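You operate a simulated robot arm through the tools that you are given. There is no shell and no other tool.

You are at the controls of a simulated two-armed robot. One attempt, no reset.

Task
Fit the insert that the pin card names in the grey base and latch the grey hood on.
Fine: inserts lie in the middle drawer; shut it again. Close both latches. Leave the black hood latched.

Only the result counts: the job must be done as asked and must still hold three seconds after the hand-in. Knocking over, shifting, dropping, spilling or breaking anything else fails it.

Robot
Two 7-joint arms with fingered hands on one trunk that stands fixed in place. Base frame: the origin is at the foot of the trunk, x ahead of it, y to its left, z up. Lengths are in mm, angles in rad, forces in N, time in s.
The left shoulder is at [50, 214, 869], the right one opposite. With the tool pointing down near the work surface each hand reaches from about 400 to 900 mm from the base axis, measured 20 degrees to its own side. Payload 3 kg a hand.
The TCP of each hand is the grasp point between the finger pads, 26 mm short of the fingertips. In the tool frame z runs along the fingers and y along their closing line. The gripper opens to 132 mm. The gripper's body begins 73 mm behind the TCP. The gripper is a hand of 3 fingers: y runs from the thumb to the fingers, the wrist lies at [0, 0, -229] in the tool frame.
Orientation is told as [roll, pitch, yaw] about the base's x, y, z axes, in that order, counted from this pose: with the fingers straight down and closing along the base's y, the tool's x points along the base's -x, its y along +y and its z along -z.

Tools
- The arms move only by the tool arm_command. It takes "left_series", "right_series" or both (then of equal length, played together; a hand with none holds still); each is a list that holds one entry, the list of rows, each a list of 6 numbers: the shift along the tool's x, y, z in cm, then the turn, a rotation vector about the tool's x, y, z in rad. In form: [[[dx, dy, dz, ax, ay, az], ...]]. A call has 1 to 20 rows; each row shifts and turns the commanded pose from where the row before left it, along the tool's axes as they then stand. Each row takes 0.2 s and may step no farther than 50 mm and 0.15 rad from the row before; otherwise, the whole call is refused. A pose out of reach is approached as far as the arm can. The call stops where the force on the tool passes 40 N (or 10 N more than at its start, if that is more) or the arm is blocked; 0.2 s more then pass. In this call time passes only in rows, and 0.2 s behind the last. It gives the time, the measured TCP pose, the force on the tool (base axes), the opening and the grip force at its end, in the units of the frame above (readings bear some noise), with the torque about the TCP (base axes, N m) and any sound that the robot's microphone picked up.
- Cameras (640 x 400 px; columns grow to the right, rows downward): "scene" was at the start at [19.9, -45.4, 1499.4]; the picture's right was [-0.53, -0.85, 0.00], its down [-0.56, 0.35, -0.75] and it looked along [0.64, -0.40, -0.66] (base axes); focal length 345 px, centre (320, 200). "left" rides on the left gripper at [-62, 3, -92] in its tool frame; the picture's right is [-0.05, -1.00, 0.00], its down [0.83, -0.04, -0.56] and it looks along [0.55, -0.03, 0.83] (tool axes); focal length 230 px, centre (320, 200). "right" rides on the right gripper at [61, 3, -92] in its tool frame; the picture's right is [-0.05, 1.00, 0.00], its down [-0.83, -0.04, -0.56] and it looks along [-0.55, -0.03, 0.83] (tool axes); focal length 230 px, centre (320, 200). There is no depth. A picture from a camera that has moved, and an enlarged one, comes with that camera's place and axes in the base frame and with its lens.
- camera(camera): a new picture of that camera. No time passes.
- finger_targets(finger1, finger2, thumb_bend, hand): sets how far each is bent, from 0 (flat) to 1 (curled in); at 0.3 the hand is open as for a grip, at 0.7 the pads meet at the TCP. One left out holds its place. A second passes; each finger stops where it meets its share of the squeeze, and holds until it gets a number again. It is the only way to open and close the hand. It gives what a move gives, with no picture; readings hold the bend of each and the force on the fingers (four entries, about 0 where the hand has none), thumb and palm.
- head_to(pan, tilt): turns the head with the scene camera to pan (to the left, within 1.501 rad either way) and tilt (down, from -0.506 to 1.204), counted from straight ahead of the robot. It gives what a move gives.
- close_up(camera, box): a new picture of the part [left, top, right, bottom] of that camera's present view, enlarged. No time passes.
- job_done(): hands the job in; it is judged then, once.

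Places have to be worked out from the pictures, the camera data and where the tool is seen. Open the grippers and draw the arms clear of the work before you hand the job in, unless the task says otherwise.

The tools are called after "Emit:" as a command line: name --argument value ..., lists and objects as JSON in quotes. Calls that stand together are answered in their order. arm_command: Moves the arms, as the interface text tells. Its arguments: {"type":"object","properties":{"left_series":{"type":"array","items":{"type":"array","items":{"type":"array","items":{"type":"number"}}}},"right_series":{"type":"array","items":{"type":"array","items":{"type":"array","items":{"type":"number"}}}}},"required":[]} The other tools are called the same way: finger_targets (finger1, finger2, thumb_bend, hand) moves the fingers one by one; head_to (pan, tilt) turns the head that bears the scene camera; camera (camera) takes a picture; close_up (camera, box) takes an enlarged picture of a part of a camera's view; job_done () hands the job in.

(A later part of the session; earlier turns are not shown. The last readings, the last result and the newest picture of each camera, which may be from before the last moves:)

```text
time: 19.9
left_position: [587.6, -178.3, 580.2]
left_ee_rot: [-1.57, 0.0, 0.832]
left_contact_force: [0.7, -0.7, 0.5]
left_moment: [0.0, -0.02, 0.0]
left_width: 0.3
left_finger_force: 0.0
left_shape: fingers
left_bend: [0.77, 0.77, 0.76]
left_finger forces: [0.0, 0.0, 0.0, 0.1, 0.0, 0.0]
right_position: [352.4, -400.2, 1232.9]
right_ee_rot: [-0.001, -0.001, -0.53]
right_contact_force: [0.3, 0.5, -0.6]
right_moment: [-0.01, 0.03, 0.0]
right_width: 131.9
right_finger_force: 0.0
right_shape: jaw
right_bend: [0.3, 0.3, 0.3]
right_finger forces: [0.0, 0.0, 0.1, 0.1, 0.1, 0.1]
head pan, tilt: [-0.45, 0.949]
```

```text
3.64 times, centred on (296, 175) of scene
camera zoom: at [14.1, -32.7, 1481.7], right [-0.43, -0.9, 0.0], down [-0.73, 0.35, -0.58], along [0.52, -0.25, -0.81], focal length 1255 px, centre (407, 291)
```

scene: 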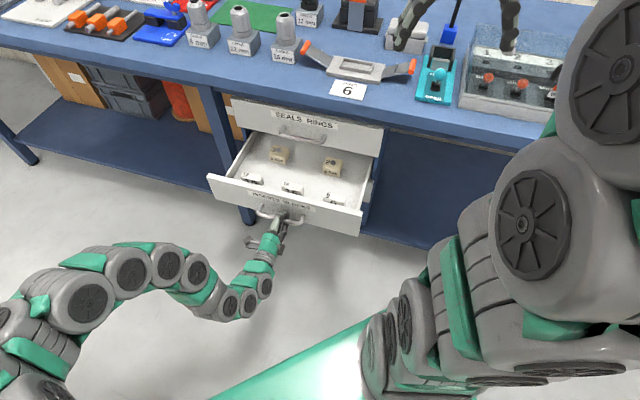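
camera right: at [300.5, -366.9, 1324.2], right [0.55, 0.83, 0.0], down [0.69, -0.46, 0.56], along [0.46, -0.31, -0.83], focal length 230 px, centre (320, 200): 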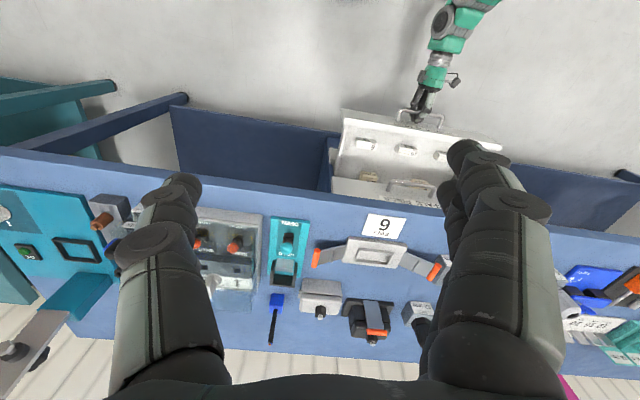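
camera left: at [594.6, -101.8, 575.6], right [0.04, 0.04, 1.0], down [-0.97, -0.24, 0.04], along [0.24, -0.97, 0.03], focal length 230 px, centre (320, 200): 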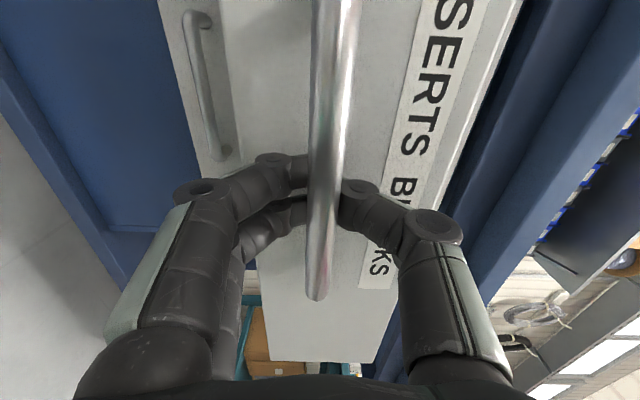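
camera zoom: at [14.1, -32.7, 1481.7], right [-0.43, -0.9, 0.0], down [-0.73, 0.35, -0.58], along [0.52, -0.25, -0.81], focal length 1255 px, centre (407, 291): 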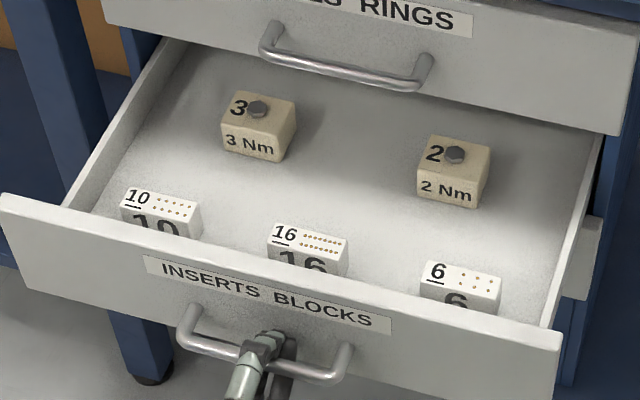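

Both cameras agree on the insert's top centre: (578, -359, 591), about 69 × 25 mm, yaw ≈ -0.73. I check the gap between the insert and the drawer's front panel for finger room.

Emit:
close_up --camera "right" --box '[335, 95, 415, 145]'

Emit:
close_up --camera "scene" --box '[290, 170, 386, 230]'

```text
8.00 times, centred on (375, 120) of right
camera zoom: at [300.5, -366.9, 1324.2], right [0.55, 0.83, 0.0], down [0.69, -0.46, 0.56], along [0.46, -0.31, -0.83], focal length 1841 px, centre (-120, 840)
```

zoom: 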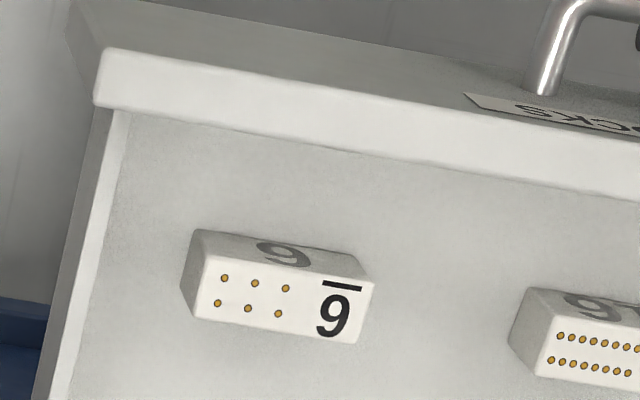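

```text
6.67 times, centred on (338, 200) of scene
camera zoom: at [14.1, -32.7, 1481.7], right [-0.43, -0.9, 0.0], down [-0.73, 0.35, -0.58], along [0.52, -0.25, -0.81], focal length 2301 px, centre (200, 200)
```

zoom: 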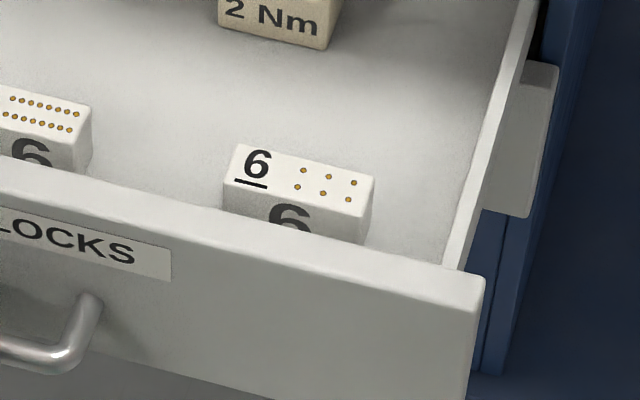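

The panel's inner face is at about F=596 in the table's depth direction and the insert's front at F=655, so there is ample finger room. The bench edge lies close behind the hand, so I pull the drawer out another 45 mm.

Emit:
arm_command --left_series '[[[0, 0, -1.5, 0, 0, 0], [0, 0, -1.5, 0, 0, 0], [0, 0, -1.5, 0, 0, 0]]]'

Emit:
camera --camera "scene"

Emit:
close_up --camera "scene" --box '[260, 60, 420, 160]'

Emit:
close_up --camera "right" --box '[330, 80, 450, 155]'

```text
time: 20.7
left_position: [553.9, -147.8, 580.0]
left_ee_rot: [-1.573, -0.001, 0.832]
left_contact_force: [-0.2, -0.5, -0.1]
left_moment: [0.0, -0.01, 0.03]
left_width: 0.0
left_finger_force: 0.1
left_shape: fingers
left_bend: [0.77, 0.77, 0.76]
left_finger forces: [0.0, 0.0, 0.0, 0.0, 0.0, 0.0]
right_position: [351.9, -401.0, 1231.2]
right_ee_rot: [0.0, 0.0, -0.533]
right_contact_force: [-0.6, -0.7, 0.2]
right_moment: [-0.02, 0.02, -0.01]
right_width: 131.9
right_finger_force: 0.2
right_shape: jaw
right_bend: [0.3, 0.3, 0.3]
right_finger forces: [0.1, 0.1, 0.1, 0.0, 0.1, 0.0]
head pan, tilt: [-0.45, 0.949]
```

```text
taken
```

scene: 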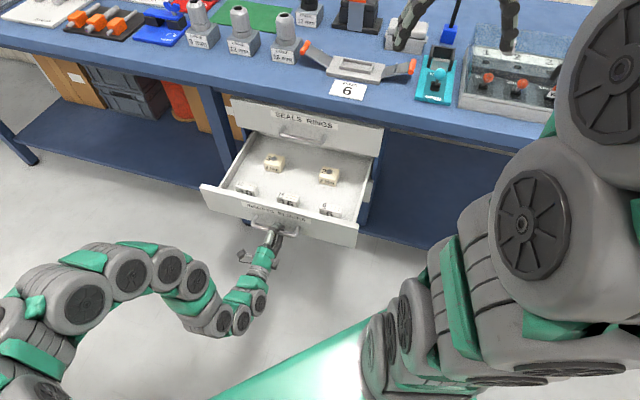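

```text
4.00 times, centred on (340, 110) of scene
camera zoom: at [14.1, -32.7, 1481.7], right [-0.44, -0.9, 0.0], down [-0.73, 0.35, -0.58], along [0.52, -0.25, -0.81], focal length 1380 px, centre (240, 560)
```

zoom: 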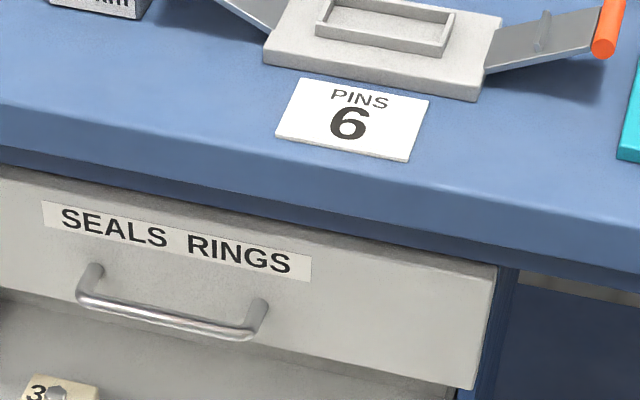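

```text
5.33 times, centred on (390, 118) of right
camera zoom: at [300.6, -366.9, 1324.1], right [0.55, 0.83, 0.0], down [0.69, -0.46, 0.56], along [0.46, -0.31, -0.83], focal length 1227 px, centre (-53, 640)
```

zoom: 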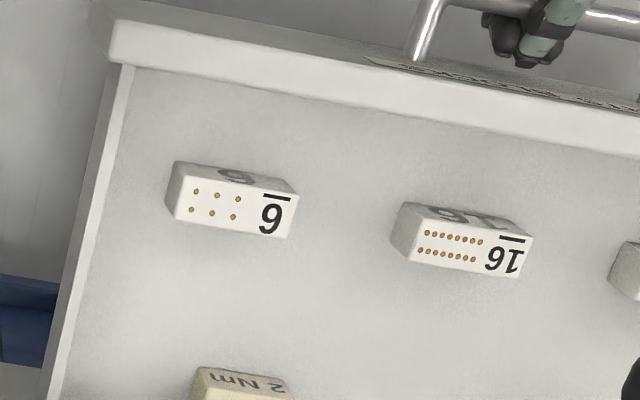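

The insert has moved with the drawer to about (546, -330, 591). I bring the right hand over it, high up, and turn it so it will close across the insert's 25 mm width.

Emit:
arm_command --right_series '[[[-2.63, 3.19, 0, 0, 0, 0], [-2.63, 3.19, 0, 0, 0, 0], [-2.63, 3.19, 0, 0, 0, 0], [-2.63, 3.19, 0, 0, 0, 0], [-2.63, 3.19, 0, 0, 0, 0], [0, 0, 0, 0, 0, -0.1368], [0, 0, 0, 0, 0, -0.1368], [0, 0, 0, 0, 0, -0.1368], [0, 0, 0, 0, 0, -0.1368], [0, 0, 0, 0, 0, -0.1368], [0, 0, 0, 0, 0, -0.1368], [0, 0, 0, 0, 0, -0.1368], [0, 0, 0, 0, 0, -0.1368], [0, 0, 0, 0, 0, -0.1368], [0, 0, 0, 0, 0, -0.1368]]]'

Emit:
camera --camera "scene"

Emit:
camera --camera "right"

```text
time: 23.9
left_position: [553.0, -147.7, 579.4]
left_ee_rot: [-1.571, -0.001, 0.832]
left_contact_force: [-0.2, 1.2, 0.2]
left_moment: [0.0, -0.04, 0.01]
left_width: 0.0
left_finger_force: 0.1
left_shape: fingers
left_bend: [0.77, 0.77, 0.76]
left_finger forces: [0.0, 0.0, 0.0, 0.0, 0.0, 0.1]
right_position: [544.2, -331.2, 1232.1]
right_ee_rot: [0.002, 0.001, 0.841]
right_contact_force: [-0.3, -0.1, 0.2]
right_moment: [0.0, -0.01, -0.01]
right_width: 132.0
right_finger_force: 0.0
right_shape: jaw
right_bend: [0.3, 0.3, 0.3]
right_finger forces: [0.0, 0.1, 0.0, 0.0, 0.1, 0.0]
head pan, tilt: [-0.45, 0.949]
```

```text
taken
```

scene: 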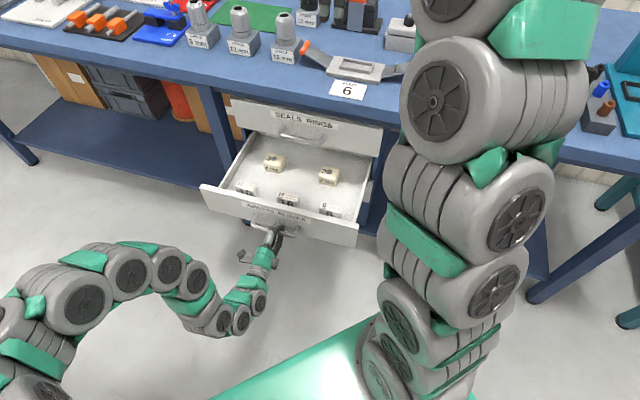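

```text
taken
camera right: at [501.8, -374.2, 1324.8], right [-0.71, 0.71, 0.0], down [0.59, 0.59, 0.56], along [0.39, 0.39, -0.83], focal length 230 px, centre (320, 200)
```

right: 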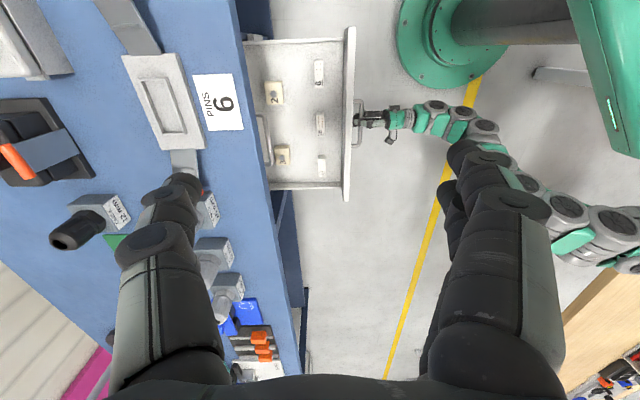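

The rotation worked and the right camera now looks along the bench. I narrow the right fingers and descend to z≈720 above the drawer.

Emit:
finger_targets --hand "right" --finger1 0.48 --finger2 0.48 --thumb_bend 0.48

Emit:
close_up --camera "right" --box '[110, 20, 350, 170]'

Emit:
arm_command --right_series '[[[0, 0, 4.26, 0, 0, 0], [0, 0, 4.26, 0, 0, 0], [0, 0, 4.26, 0, 0, 0], [0, 0, 4.26, 0, 0, 0], [0, 0, 4.26, 0, 0, 0], [0, 0, 4.26, 0, 0, 0], [0, 0, 4.26, 0, 0, 0], [0, 0, 4.26, 0, 0, 0], [0, 0, 4.26, 0, 0, 0], [0, 0, 4.26, 0, 0, 0], [0, 0, 4.26, 0, 0, 0], [0, 0, 4.26, 0, 0, 0]]]'

Emit:
camera --camera "scene"

Emit:
camera --camera "right"

```text
time: 24.9
left_position: [552.6, -148.3, 579.9]
left_ee_rot: [-1.57, 0.0, 0.833]
left_contact_force: [0.8, -0.2, -0.2]
left_moment: [0.03, 0.02, 0.01]
left_width: 0.0
left_finger_force: 0.1
left_shape: fingers
left_bend: [0.77, 0.77, 0.76]
left_finger forces: [0.1, 0.0, 0.0, 0.0, 0.1, 0.0]
right_position: [545.5, -330.2, 1231.6]
right_ee_rot: [0.001, 0.002, 0.838]
right_contact_force: [-0.3, -0.4, 0.4]
right_moment: [0.0, -0.01, -0.03]
right_width: 75.3
right_finger_force: 0.1
right_shape: fingers
right_bend: [0.48, 0.48, 0.48]
right_finger forces: [0.1, 0.0, 0.0, 0.0, 0.0, 0.1]
head pan, tilt: [-0.45, 0.949]
```

```text
2.67 times, centred on (230, 95) of right
camera zoom: at [501.7, -374.1, 1324.7], right [-0.71, 0.71, 0.0], down [0.59, 0.59, 0.56], along [0.39, 0.39, -0.83], focal length 614 px, centre (560, 480)
```

zoom: 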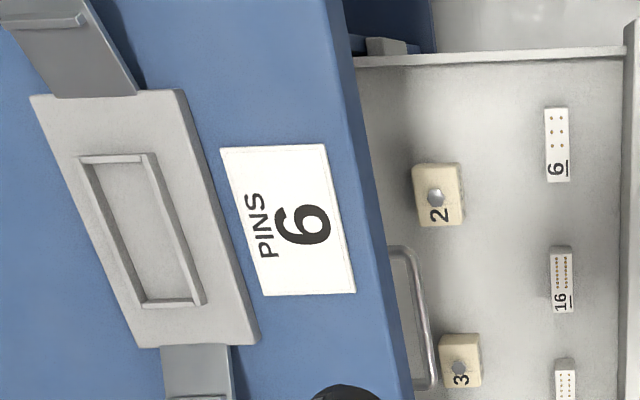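

```text
time: 27.5
left_position: [553.7, -148.4, 580.0]
left_ee_rot: [-1.571, 0.0, 0.833]
left_contact_force: [0.7, -0.2, -0.5]
left_moment: [-0.01, 0.03, -0.01]
left_width: 0.0
left_finger_force: 0.1
left_shape: fingers
left_bend: [0.77, 0.77, 0.76]
left_finger forces: [0.0, 0.0, 0.1, 0.0, 0.0, 0.0]
right_position: [545.7, -330.4, 718.3]
right_ee_rot: [0.0, -0.001, 0.836]
right_contact_force: [0.4, 0.0, 0.0]
right_moment: [-0.05, 0.02, 0.03]
right_width: 75.0
right_finger_force: 0.0
right_shape: fingers
right_bend: [0.48, 0.48, 0.48]
right_finger forces: [0.1, 0.0, 0.0, 0.0, 0.0, 0.0]
head pan, tilt: [-0.45, 0.949]
```

```text
taken
```

scene: 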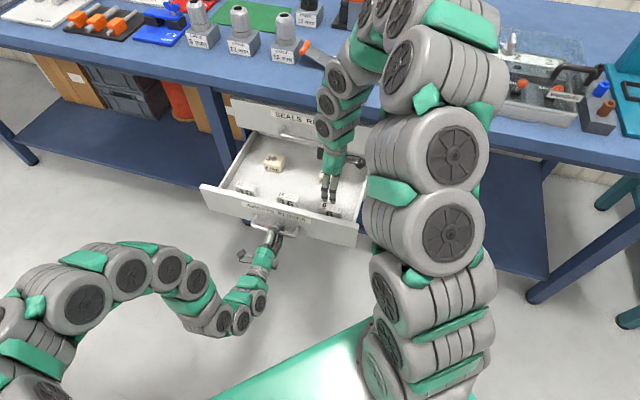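

```text
taken
camera right: at [502.4, -373.9, 810.7], right [-0.71, 0.71, 0.0], down [0.59, 0.59, 0.56], along [0.39, 0.39, -0.83], focal length 230 px, centre (320, 200)
```

right: 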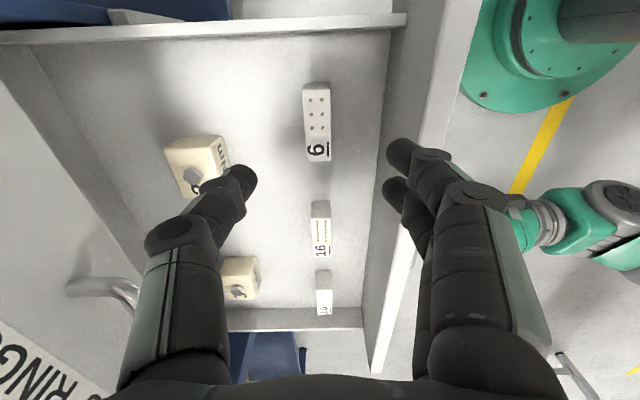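

The hand is above the 6-pin insert with the fingers either side of it. I enlarge the right view to fine-tune before descending.

Emit:
close_up --camera "right" --box '[272, 70, 368, 130]'

Emit:
close_up --camera "right" --box '[272, 110, 368, 170]'

Emit:
close_up --camera "scene" --box '[290, 160, 370, 240]'

```text
6.67 times, centred on (320, 100) of right
camera zoom: at [502.4, -373.9, 810.7], right [-0.71, 0.71, 0.0], down [0.59, 0.59, 0.56], along [0.39, 0.39, -0.83], focal length 1534 px, centre (320, 867)
```

zoom: 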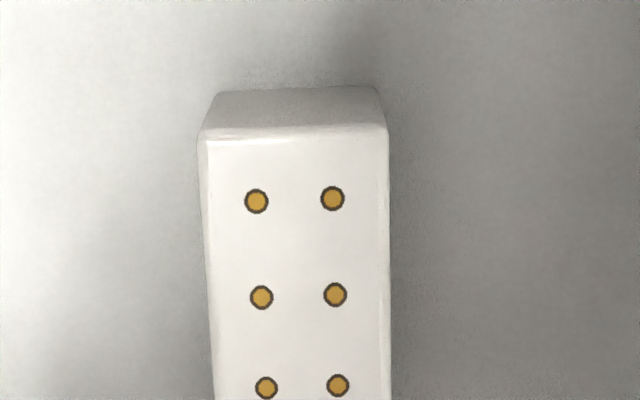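

```text
6.67 times, centred on (320, 140) of right
camera zoom: at [502.4, -373.9, 810.7], right [-0.71, 0.71, 0.0], down [0.59, 0.59, 0.56], along [0.39, 0.39, -0.83], focal length 1534 px, centre (320, 600)
```

zoom: 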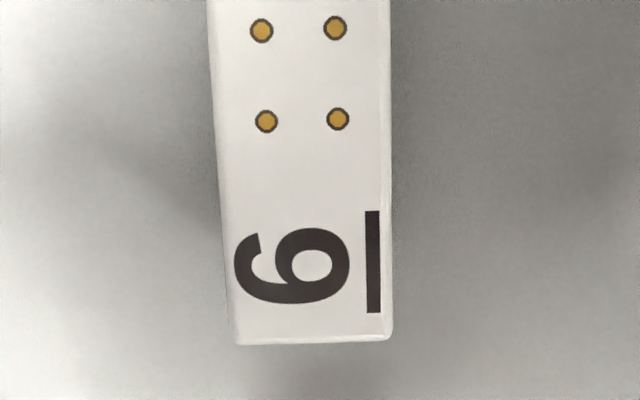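

```text
5.00 times, centred on (330, 200) of scene
camera zoom: at [14.1, -32.8, 1481.7], right [-0.44, -0.9, 0.0], down [-0.73, 0.35, -0.58], along [0.52, -0.25, -0.81], focal length 1726 px, centre (270, 200)
```

zoom: 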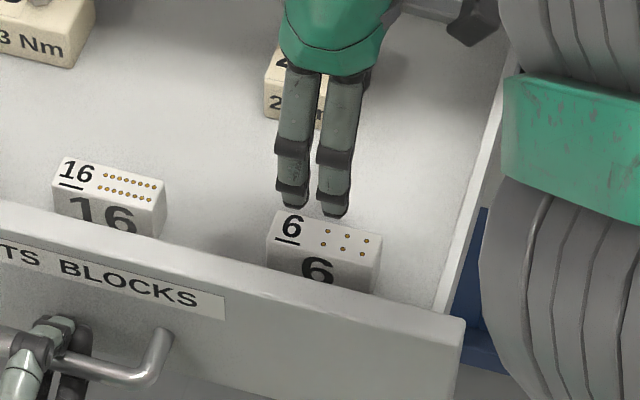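

Measured from the right camera, the insert's centre is at (550, -330) with yaw -0.75, a few mm off the TCP. I correct that and lower so the fingertips reach 19 mm below the insert's top.

Emit:
arm_command --right_series '[[[-0.25, -0.3, 0, 0, 0, 0.012], [0, 0, 4, 0, 0, 0], [0, 0, 4, 0, 0, 0], [0, 0, 2, 0, 0, 0], [0, 0, 2, 0, 0, 0]]]'

Emit:
camera --camera "right"

Emit:
close_up --camera "scene" --box '[290, 160, 370, 240]'

```text
time: 28.7
left_position: [555.2, -147.4, 579.8]
left_ee_rot: [-1.571, -0.001, 0.832]
left_contact_force: [-0.6, 0.0, 0.4]
left_moment: [0.02, 0.0, -0.03]
left_width: 0.0
left_finger_force: 0.0
left_shape: fingers
left_bend: [0.77, 0.77, 0.76]
left_finger forces: [0.0, 0.0, 0.0, 0.0, 0.0, 0.0]
right_position: [547.5, -328.3, 600.2]
right_ee_rot: [0.003, 0.002, 0.825]
right_contact_force: [-0.7, 0.2, -0.8]
right_moment: [0.02, -0.04, -0.01]
right_width: 74.5
right_finger_force: 0.1
right_shape: fingers
right_bend: [0.48, 0.48, 0.48]
right_finger forces: [0.0, 0.0, 0.0, 0.0, 0.0, 0.0]
head pan, tilt: [-0.45, 0.949]
```

```text
taken
camera right: at [504.6, -371.9, 693.1], right [-0.7, 0.71, 0.0], down [0.6, 0.58, 0.55], along [0.4, 0.39, -0.83], focal length 230 px, centre (320, 200)
```

right: 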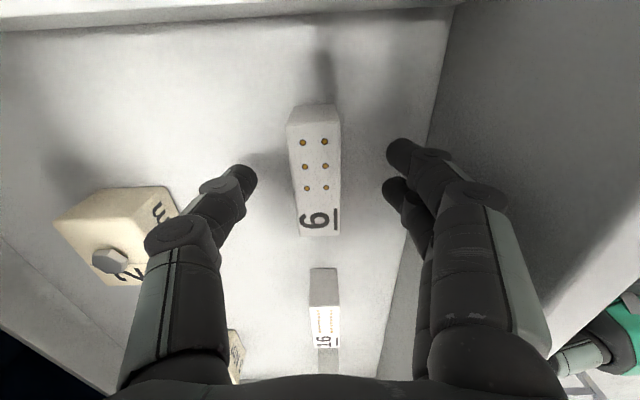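

```text
5.00 times, centred on (330, 200) of scene
camera zoom: at [14.1, -32.8, 1481.7], right [-0.44, -0.9, 0.0], down [-0.73, 0.35, -0.58], along [0.52, -0.25, -0.81], focal length 1726 px, centre (270, 200)
```

zoom: 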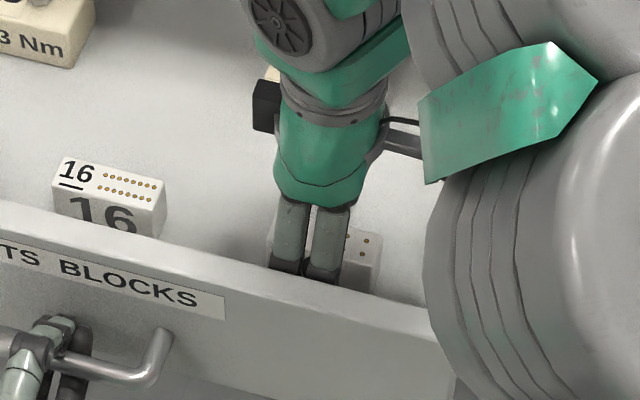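

The insert is centred between the fingers within about 2 mm. I close the right hand on it.

Emit:
finger_targets --hand "right" --finger1 0.75 --finger2 0.75 --thumb_bend 0.75

Emit:
camera --camera "right"

```text
time: 29.7
left_position: [554.5, -147.7, 579.5]
left_ee_rot: [-1.571, -0.002, 0.832]
left_contact_force: [0.9, 0.1, 0.5]
left_moment: [-0.01, -0.02, 0.0]
left_width: 0.0
left_finger_force: 0.0
left_shape: fingers
left_bend: [0.77, 0.77, 0.76]
left_finger forces: [0.0, 0.0, 0.1, 0.0, 0.0, 0.0]
right_position: [550.0, -328.0, 600.1]
right_ee_rot: [0.001, 0.0, 0.824]
right_contact_force: [0.1, -0.4, -1.2]
right_moment: [0.02, -0.01, -0.01]
right_width: 24.2
right_finger_force: 17.0
right_shape: fingers
right_bend: [0.66, 0.66, 0.66]
right_finger forces: [8.6, 8.5, 0.0, 0.0, 17.0, 0.0]
head pan, tilt: [-0.45, 0.949]
```

```text
taken
camera right: at [505.1, -372.0, 693.6], right [-0.7, 0.72, 0.0], down [0.6, 0.58, 0.56], along [0.4, 0.39, -0.83], focal length 230 px, centre (320, 200)
```

right: 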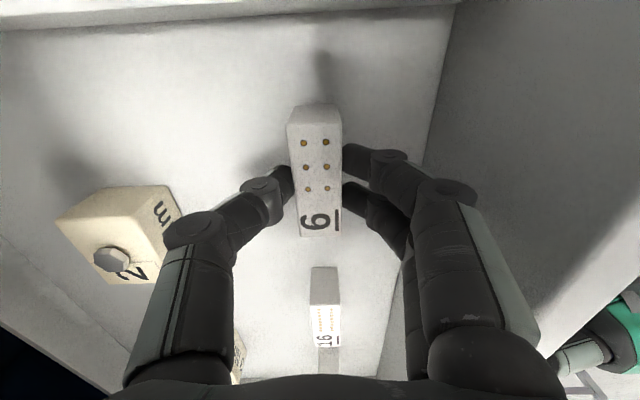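

Gripped: width 24.2 mm, 17 N. I lift straight up out of the drawer.

Emit:
arm_command --right_series '[[[0, 0, -2, 0, 0, 0], [0, 0, -4, 0, 0, 0], [0, 0, -5, 0, 0, 0], [0, 0, -5, 0, 0, 0], [0, 0, -5, 0, 0, 0], [0, 0, -5, 0, 0, 0], [0, 0, -5, 0, 0, 0], [0, 0, -5, 0, 0, 0], [0, 0, -5, 0, 0, 0], [0, 0, -5, 0, 0, 0], [0, 0, -4, 0, 0, 0]]]'

Emit:
camera --camera "scene"

Emit:
camera --camera "right"

```text
time: 32.1
left_position: [553.9, -146.7, 580.0]
left_ee_rot: [-1.571, 0.0, 0.832]
left_contact_force: [0.7, -0.4, 0.6]
left_moment: [-0.01, 0.02, 0.02]
left_width: 0.0
left_finger_force: 0.0
left_shape: fingers
left_bend: [0.77, 0.77, 0.76]
left_finger forces: [0.1, 0.0, 0.1, 0.0, 0.0, 0.0]
right_position: [549.1, -328.7, 1099.2]
right_ee_rot: [0.002, -0.001, 0.826]
right_contact_force: [-0.2, 1.3, -0.3]
right_moment: [-0.02, -0.04, -0.01]
right_width: 24.1
right_finger_force: 16.4
right_shape: fingers
right_bend: [0.67, 0.67, 0.66]
right_finger forces: [8.4, 8.3, 0.0, 0.1, 16.8, 0.1]
head pan, tilt: [-0.45, 0.949]
```

```text
taken
```

scene: 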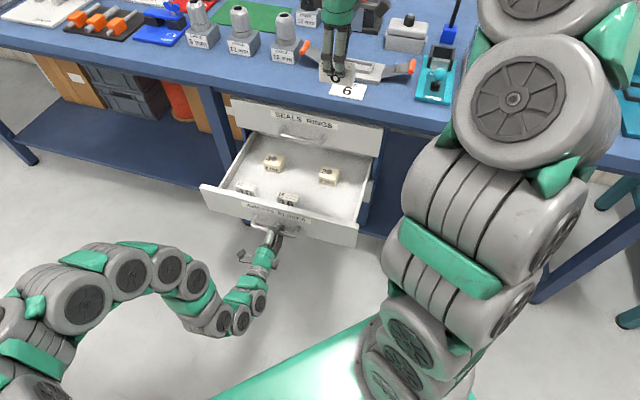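

```text
taken
camera right: at [504.7, -372.4, 1192.2], right [-0.7, 0.72, 0.0], down [0.6, 0.58, 0.55], along [0.4, 0.39, -0.83], focal length 230 px, centre (320, 200)
```

right: 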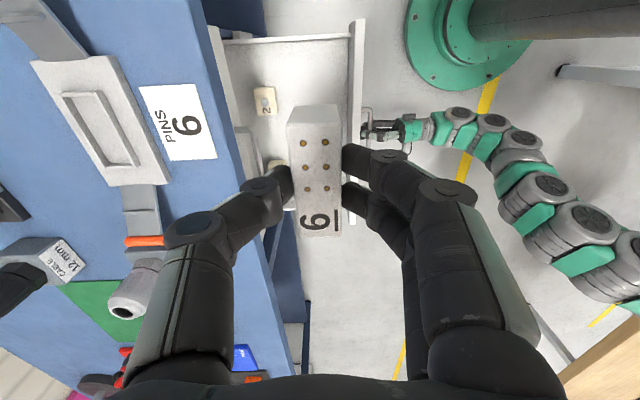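

The insert is held level. Now I measure the base's recess: zoom on it from the right camera at this vantage.

Emit:
close_up --camera "right" --box '[20, 40, 212, 160]'

Emit:
close_up --camera "right" --box '[50, 80, 146, 140]'

Emit:
head_to --pan -0.56 --tilt 0.72

Emit:
camera --camera "scene"

```text
3.33 times, centred on (116, 100) of right
camera zoom: at [504.7, -372.4, 1192.2], right [-0.7, 0.72, 0.0], down [0.6, 0.58, 0.55], along [0.4, 0.39, -0.83], focal length 767 px, centre (1000, 533)
```

zoom: 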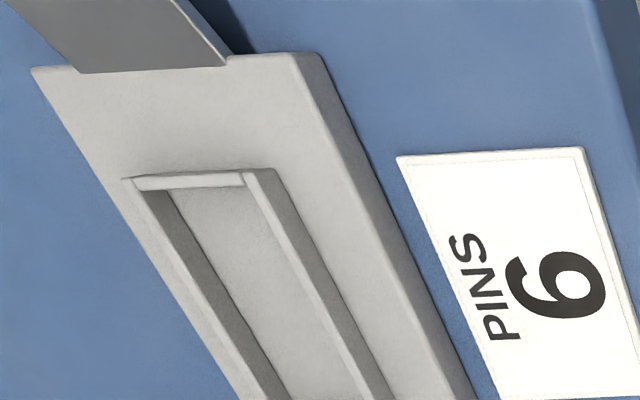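

```text
6.67 times, centred on (98, 110) of right
camera zoom: at [504.7, -372.4, 1192.2], right [-0.7, 0.72, 0.0], down [0.6, 0.58, 0.55], along [0.4, 0.39, -0.83], focal length 1534 px, centre (1800, 800)
```

zoom: 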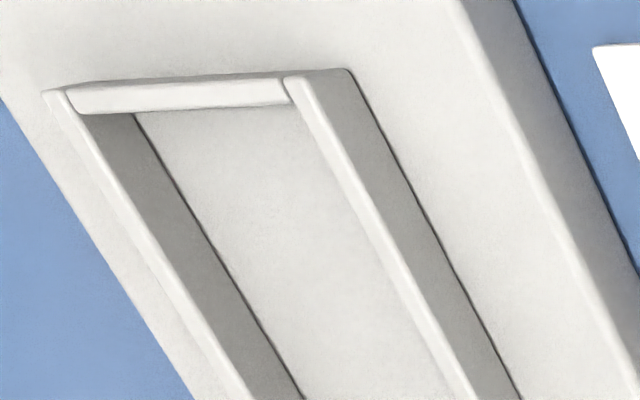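

```text
time: 32.9
left_position: [553.1, -148.7, 580.6]
left_ee_rot: [-1.57, 0.0, 0.832]
left_contact_force: [0.2, 0.1, 0.2]
left_moment: [0.04, -0.04, 0.0]
left_width: 0.0
left_finger_force: 0.0
left_shape: fingers
left_bend: [0.77, 0.77, 0.76]
left_finger forces: [0.0, 0.0, 0.0, 0.0, 0.0, 0.0]
right_position: [549.0, -329.5, 1099.2]
right_ee_rot: [-0.001, -0.001, 0.825]
right_contact_force: [-0.4, -0.3, -0.5]
right_moment: [0.02, 0.02, 0.04]
right_width: 23.8
right_finger_force: 16.6
right_shape: fingers
right_bend: [0.67, 0.67, 0.66]
right_finger forces: [8.3, 8.3, 0.0, 0.0, 16.7, 0.0]
head pan, tilt: [-0.56, 0.721]
```

```text
taken
```

scene: 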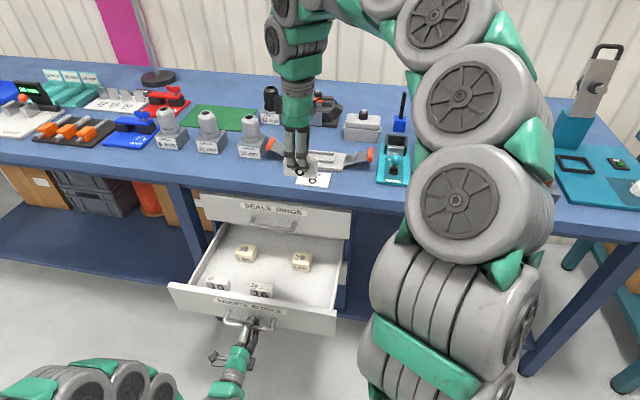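

I zoom on the held insert from the scene camera to measure its height below the fingers.

Emit:
close_up --camera "scene" --box '[260, 130, 340, 190]'

Emit:
close_up --camera "right" --box '[250, 90, 378, 250]'

```text
6.67 times, centred on (300, 160) of scene
camera zoom: at [19.8, -45.8, 1499.6], right [-0.53, -0.85, 0.0], down [-0.56, 0.35, -0.75], along [0.64, -0.4, -0.66], focal length 2301 px, centre (453, 467)
```

zoom: 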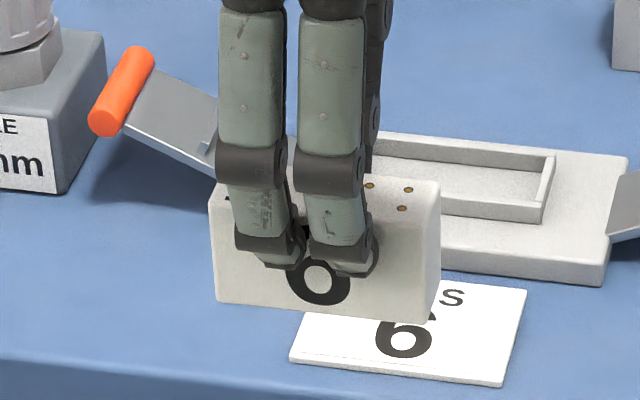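

```text
2.50 times, centred on (314, 170) of right
camera zoom: at [505.1, -372.6, 1191.6], right [-0.7, 0.72, 0.0], down [0.6, 0.58, 0.56], along [0.4, 0.39, -0.83], focal length 575 px, centre (335, 275)
```

zoom: 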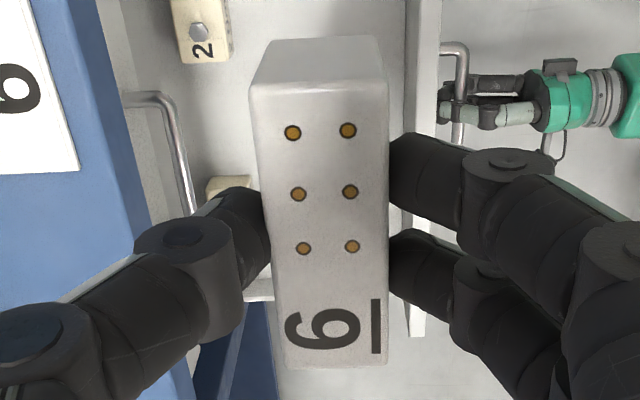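

The insert measures about 69 × 25 × 42 mm, with its bottom about 51 mm below the TCP. The recess centre works out at (727, -488), rim top near z≈938. I move over the recess, staying high at first.

Emit:
arm_command --right_series '[[[-0.06, -3.96, 0, 0, 0, -0.004], [-0.06, -3.96, 0, 0, 0, -0.004], [-0.06, -3.96, 0, 0, 0, 0], [-0.06, -3.96, 0, 0, 0, 0], [-0.06, -3.96, 0, 0, 0, 0], [-0.06, -3.96, 0, 0, 0, 0], [0, 0, 3, 0, 0, 0], [0, 0, 3, 0, 0, 0]]]'

Emit:
camera --camera "scene"

Emit:
camera --camera "right"

Emit:
close_up --camera "scene" --box '[256, 100, 384, 200]'

```text
time: 34.7
left_position: [553.3, -147.5, 580.3]
left_ee_rot: [-1.571, 0.001, 0.834]
left_contact_force: [0.2, 0.6, 0.2]
left_moment: [0.02, 0.0, -0.05]
left_width: 0.0
left_finger_force: 0.0
left_shape: fingers
left_bend: [0.77, 0.77, 0.76]
left_finger forces: [0.0, 0.0, 0.0, 0.0, 0.0, 0.1]
right_position: [702.8, -474.9, 1030.5]
right_ee_rot: [0.0, 0.001, 0.833]
right_contact_force: [-0.3, 1.0, -0.1]
right_moment: [-0.02, 0.0, 0.02]
right_width: 23.5
right_finger_force: 17.2
right_shape: fingers
right_bend: [0.67, 0.67, 0.66]
right_finger forces: [8.3, 8.1, 0.1, 0.0, 16.3, 0.0]
right hand out of reach, approached as far as the arm can: row 6
head pan, tilt: [-0.56, 0.721]
```

```text
taken
```

scene: 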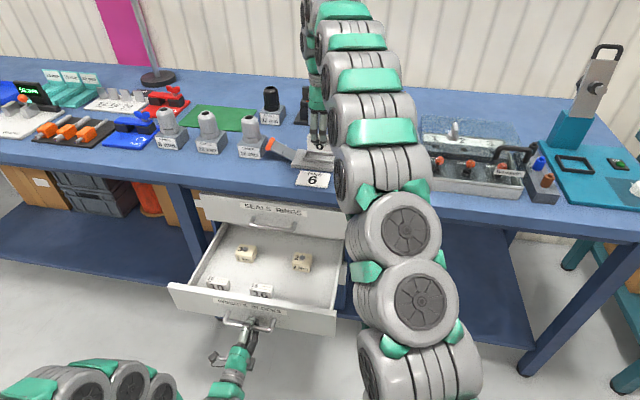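

```text
taken
camera right: at [657.6, -518.4, 1122.5], right [-0.7, 0.71, 0.0], down [0.59, 0.59, 0.56], along [0.39, 0.39, -0.83], focal length 230 px, centre (320, 200)
```

right: 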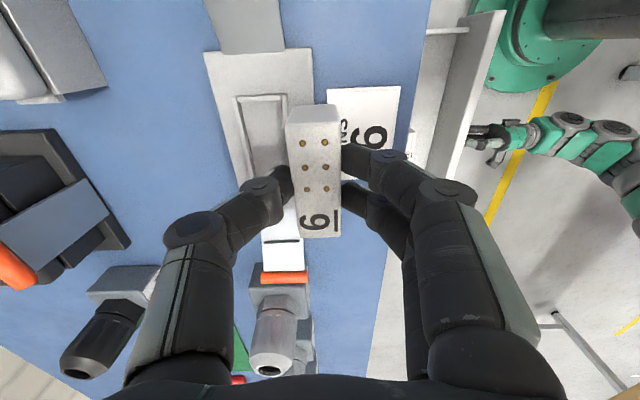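

```text
4.00 times, centred on (320, 150) of scene
camera zoom: at [19.9, -45.8, 1499.7], right [-0.53, -0.85, 0.0], down [-0.56, 0.35, -0.75], along [0.64, -0.4, -0.66], focal length 1380 px, centre (320, 400)
```

zoom: 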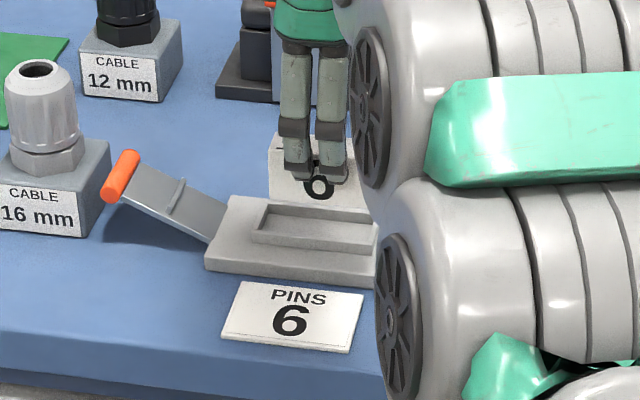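

The reach limit bit at the higher altitude. Lower down it should reach, so I go down 15 mm and finish the shift.

Emit:
arm_command --right_series '[[[0, 0, 1.5, 0, 0, 0], [-0.33, -1.3, 0, 0, 0, 0], [-0.32, -1.3, 0, 0, 0, 0]]]'

Emit:
camera --camera "right"

Emit:
close_up --camera "right" --box '[224, 60, 384, 160]'

Emit:
close_up --camera "right" --box '[224, 150, 384, 250]'

Emit:
close_up --camera "scene" --box '[280, 110, 360, 170]'

```text
time: 35.5
left_position: [553.4, -147.9, 580.4]
left_ee_rot: [-1.569, -0.001, 0.833]
left_contact_force: [0.1, -1.1, 0.3]
left_moment: [-0.02, 0.0, -0.01]
left_width: 0.1
left_finger_force: 0.1
left_shape: fingers
left_bend: [0.77, 0.77, 0.76]
left_finger forces: [0.0, 0.0, 0.0, 0.1, 0.0, 0.0]
right_position: [724.6, -487.5, 1013.6]
right_ee_rot: [0.0, 0.0, 0.833]
right_contact_force: [0.1, 0.2, -1.0]
right_moment: [0.03, 0.02, -0.01]
right_width: 23.4
right_finger_force: 16.3
right_shape: fingers
right_bend: [0.67, 0.67, 0.66]
right_finger forces: [8.3, 8.2, 0.0, 0.0, 16.3, 0.1]
head pan, tilt: [-0.56, 0.721]
```

```text
taken
camera right: at [680.3, -531.8, 1106.3], right [-0.7, 0.71, 0.0], down [0.59, 0.59, 0.56], along [0.39, 0.39, -0.83], focal length 230 px, centre (320, 200)
```

right: 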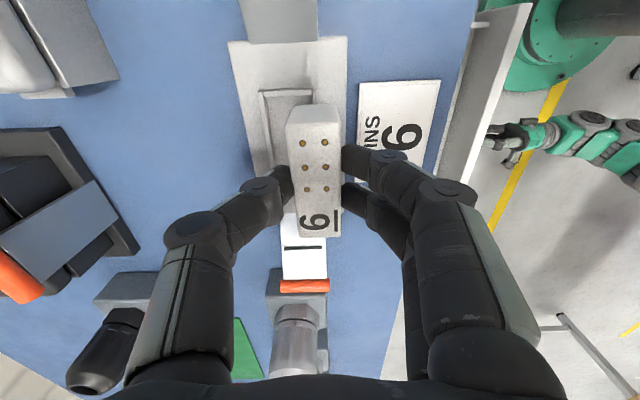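

```text
4.00 times, centred on (304, 110) of right
camera zoom: at [680.3, -531.8, 1106.3], right [-0.7, 0.71, 0.0], down [0.59, 0.59, 0.56], along [0.39, 0.39, -0.83], focal length 920 px, centre (384, 560)
```

zoom: 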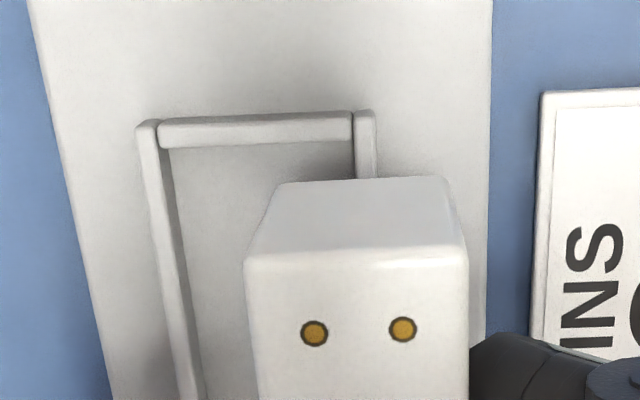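

```text
4.00 times, centred on (304, 200) of right
camera zoom: at [680.3, -531.8, 1106.3], right [-0.7, 0.71, 0.0], down [0.59, 0.59, 0.56], along [0.39, 0.39, -0.83], focal length 920 px, centre (384, 200)
```

zoom: 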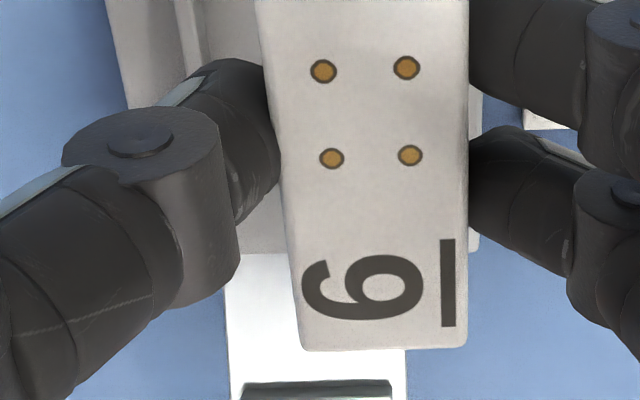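

```text
6.67 times, centred on (320, 140) of scene
camera zoom: at [19.9, -45.8, 1499.7], right [-0.53, -0.85, 0.0], down [-0.56, 0.35, -0.75], along [0.64, -0.4, -0.66], focal length 2301 px, centre (320, 600)
```

zoom: 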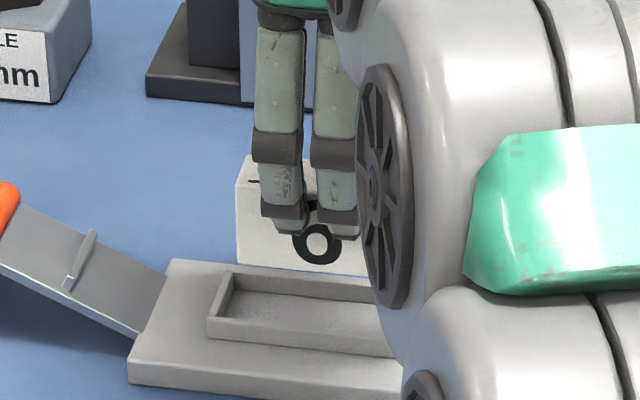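

Two views now disagree with my first table height: re-triangulating gives the table top near z≈904, rim top ≈927, and the recess centre about 20 mm farther out and 4 mm left. The recess is roomy (about 78 × 34 mm). I shift accordingly and lower a little.

Emit:
arm_command --right_series '[[[-0.2, -1.03, 0.5, 0, 0, 0], [-0.19, -1.02, 0.5, 0, 0, 0], [0, 0, 1, 0, 0, 0]]]'

Emit:
close_up --camera "right" --box '[224, 60, 384, 160]'

Emit:
camera --camera "right"

Emit:
close_up --camera "scene" --box '[280, 110, 360, 170]'

```text
time: 36.3
left_position: [553.2, -148.6, 579.9]
left_ee_rot: [-1.572, 0.0, 0.832]
left_contact_force: [-0.6, 0.0, -0.1]
left_moment: [0.0, -0.02, -0.01]
left_width: 0.1
left_finger_force: 0.0
left_shape: fingers
left_bend: [0.77, 0.77, 0.76]
left_finger forces: [0.1, 0.1, 0.0, 0.1, 0.0, 0.0]
right_position: [740.9, -497.7, 994.6]
right_ee_rot: [0.001, 0.001, 0.832]
right_contact_force: [0.3, 0.1, -2.2]
right_moment: [-0.03, 0.02, 0.0]
right_width: 23.7
right_finger_force: 16.4
right_shape: fingers
right_bend: [0.67, 0.67, 0.66]
right_finger forces: [8.2, 8.0, 0.1, 0.0, 16.3, 0.1]
head pan, tilt: [-0.56, 0.721]
```

```text
4.00 times, centred on (304, 110) of right
camera zoom: at [697.6, -541.3, 1087.3], right [-0.7, 0.71, 0.0], down [0.59, 0.59, 0.55], along [0.39, 0.39, -0.83], focal length 920 px, centre (384, 560)
```

zoom: 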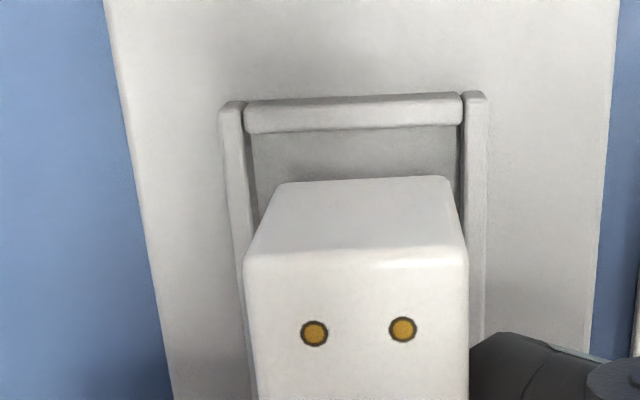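

```text
taken
camera right: at [697.6, -541.3, 1087.3], right [-0.7, 0.71, 0.0], down [0.59, 0.59, 0.55], along [0.39, 0.39, -0.83], focal length 230 px, centre (320, 200)
```

right: 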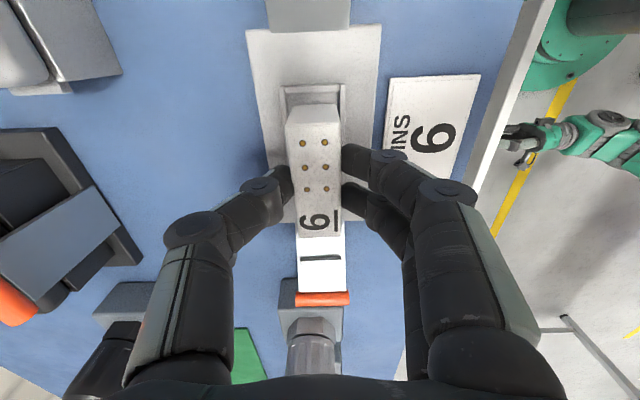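

```text
6.67 times, centred on (320, 140) of scene
camera zoom: at [19.9, -45.8, 1499.7], right [-0.53, -0.85, 0.0], down [-0.56, 0.35, -0.75], along [0.64, -0.4, -0.66], focal length 2301 px, centre (320, 600)
```

zoom: 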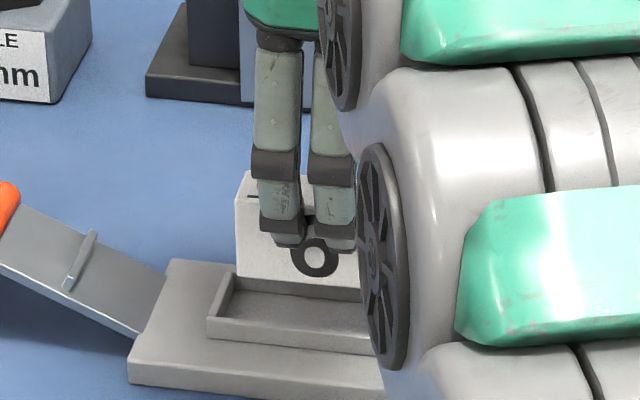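

Insert and recess now line up to about 2 mm. I make that last shift and lower toward the recess floor in small rows.

Emit:
arm_command --right_series '[[[0, -0.22, 0.5, 0, 0, 0], [0, 0, 0.5, 0, 0, 0], [0, 0, 0.4, 0, 0, 0], [0, 0, 0.4, 0, 0, 0]]]'

Emit:
close_up --camera "right" --box '[224, 60, 384, 160]'

Emit:
close_up --camera "right" --box '[224, 170, 384, 270]'

Emit:
close_up --camera "scene" --box '[290, 125, 354, 165]'

```text
time: 37.3
left_position: [552.7, -148.4, 580.2]
left_ee_rot: [-1.57, -0.001, 0.833]
left_contact_force: [-0.2, -0.4, 0.3]
left_moment: [0.02, -0.02, -0.01]
left_width: 0.0
left_finger_force: 0.2
left_shape: fingers
left_bend: [0.77, 0.77, 0.76]
left_finger forces: [0.0, 0.0, 0.0, 0.0, 0.0, 0.0]
right_position: [742.5, -499.7, 977.0]
right_ee_rot: [0.001, 0.0, 0.833]
right_contact_force: [-0.4, -0.4, -1.7]
right_moment: [0.02, -0.01, 0.01]
right_width: 23.5
right_finger_force: 15.8
right_shape: fingers
right_bend: [0.67, 0.67, 0.66]
right_finger forces: [8.2, 8.1, 0.1, 0.0, 16.3, 0.1]
head pan, tilt: [-0.56, 0.721]
```

```text
4.00 times, centred on (304, 110) of right
camera zoom: at [698.8, -542.9, 1069.9], right [-0.7, 0.71, 0.0], down [0.59, 0.59, 0.56], along [0.39, 0.39, -0.83], focal length 920 px, centre (384, 560)
```

zoom: 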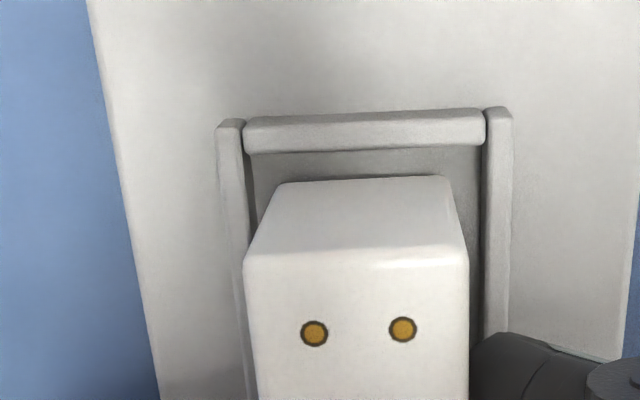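

```text
4.00 times, centred on (304, 220) of right
camera zoom: at [698.8, -542.9, 1069.9], right [-0.7, 0.71, 0.0], down [0.59, 0.59, 0.56], along [0.39, 0.39, -0.83], focal length 920 px, centre (384, 120)
```

zoom: 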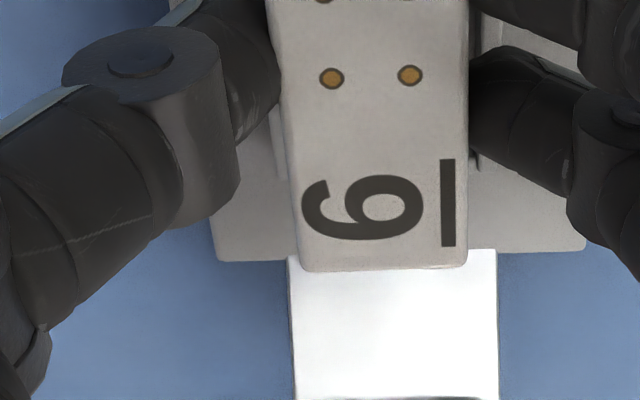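

```text
10.00 times, centred on (322, 145) of scene
camera zoom: at [19.9, -45.8, 1499.7], right [-0.53, -0.85, 0.0], down [-0.56, 0.35, -0.75], along [0.64, -0.4, -0.66], focal length 3451 px, centre (300, 750)
```

zoom: 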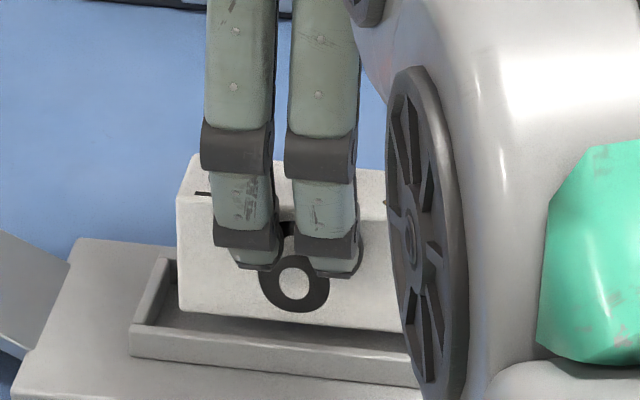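

The insert hangs centred in the recess. I keep lowering in 2–3 mm rows until I feel the floor.

Emit:
arm_command --right_series '[[[0, 0.1, 0.3, 0, 0, 0], [0, 0, 0.3, 0, 0, 0], [0, 0, 0.3, 0, 0, 0], [0, 0, 0.2, 0, 0, 0]]]'

Emit:
close_up --camera "scene" --box '[290, 125, 354, 165]'

Emit:
close_up --camera "right" --box '[224, 60, 384, 160]'

```text
time: 38.3
left_position: [553.2, -147.2, 580.0]
left_ee_rot: [-1.57, 0.0, 0.832]
left_contact_force: [0.8, -0.3, 0.3]
left_moment: [0.01, 0.0, 0.03]
left_width: 0.0
left_finger_force: 0.0
left_shape: fingers
left_bend: [0.77, 0.77, 0.76]
left_finger forces: [0.0, 0.1, 0.0, 0.0, 0.0, 0.0]
right_position: [741.3, -500.9, 966.2]
right_ee_rot: [0.0, -0.001, 0.832]
right_contact_force: [0.3, 0.0, -0.4]
right_moment: [0.0, 0.01, 0.0]
right_width: 23.4
right_finger_force: 16.1
right_shape: fingers
right_bend: [0.67, 0.67, 0.66]
right_finger forces: [8.2, 8.2, 0.0, 0.0, 16.1, 0.1]
head pan, tilt: [-0.56, 0.721]
```

```text
10.00 times, centred on (322, 145) of scene
camera zoom: at [19.9, -45.8, 1499.7], right [-0.53, -0.85, 0.0], down [-0.56, 0.35, -0.75], along [0.64, -0.4, -0.66], focal length 3451 px, centre (300, 750)
```

zoom: 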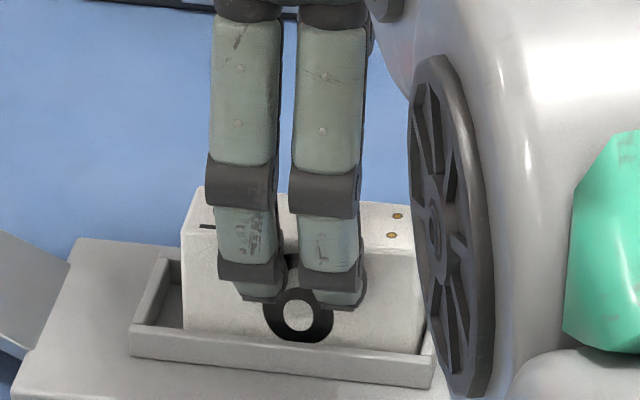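

```text
4.00 times, centred on (304, 110) of right
camera zoom: at [697.1, -543.2, 1059.5], right [-0.7, 0.71, 0.0], down [0.59, 0.59, 0.56], along [0.4, 0.39, -0.83], focal length 920 px, centre (384, 560)
```

zoom: 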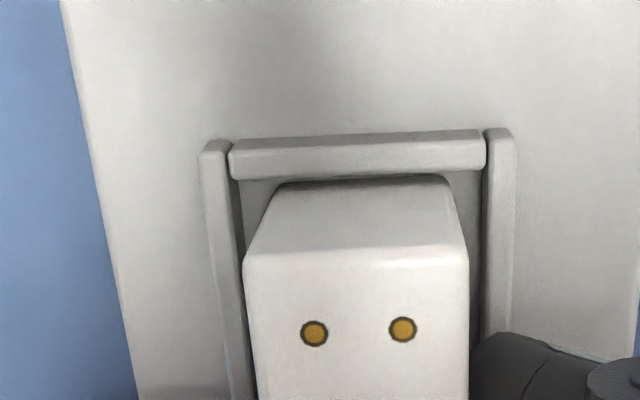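

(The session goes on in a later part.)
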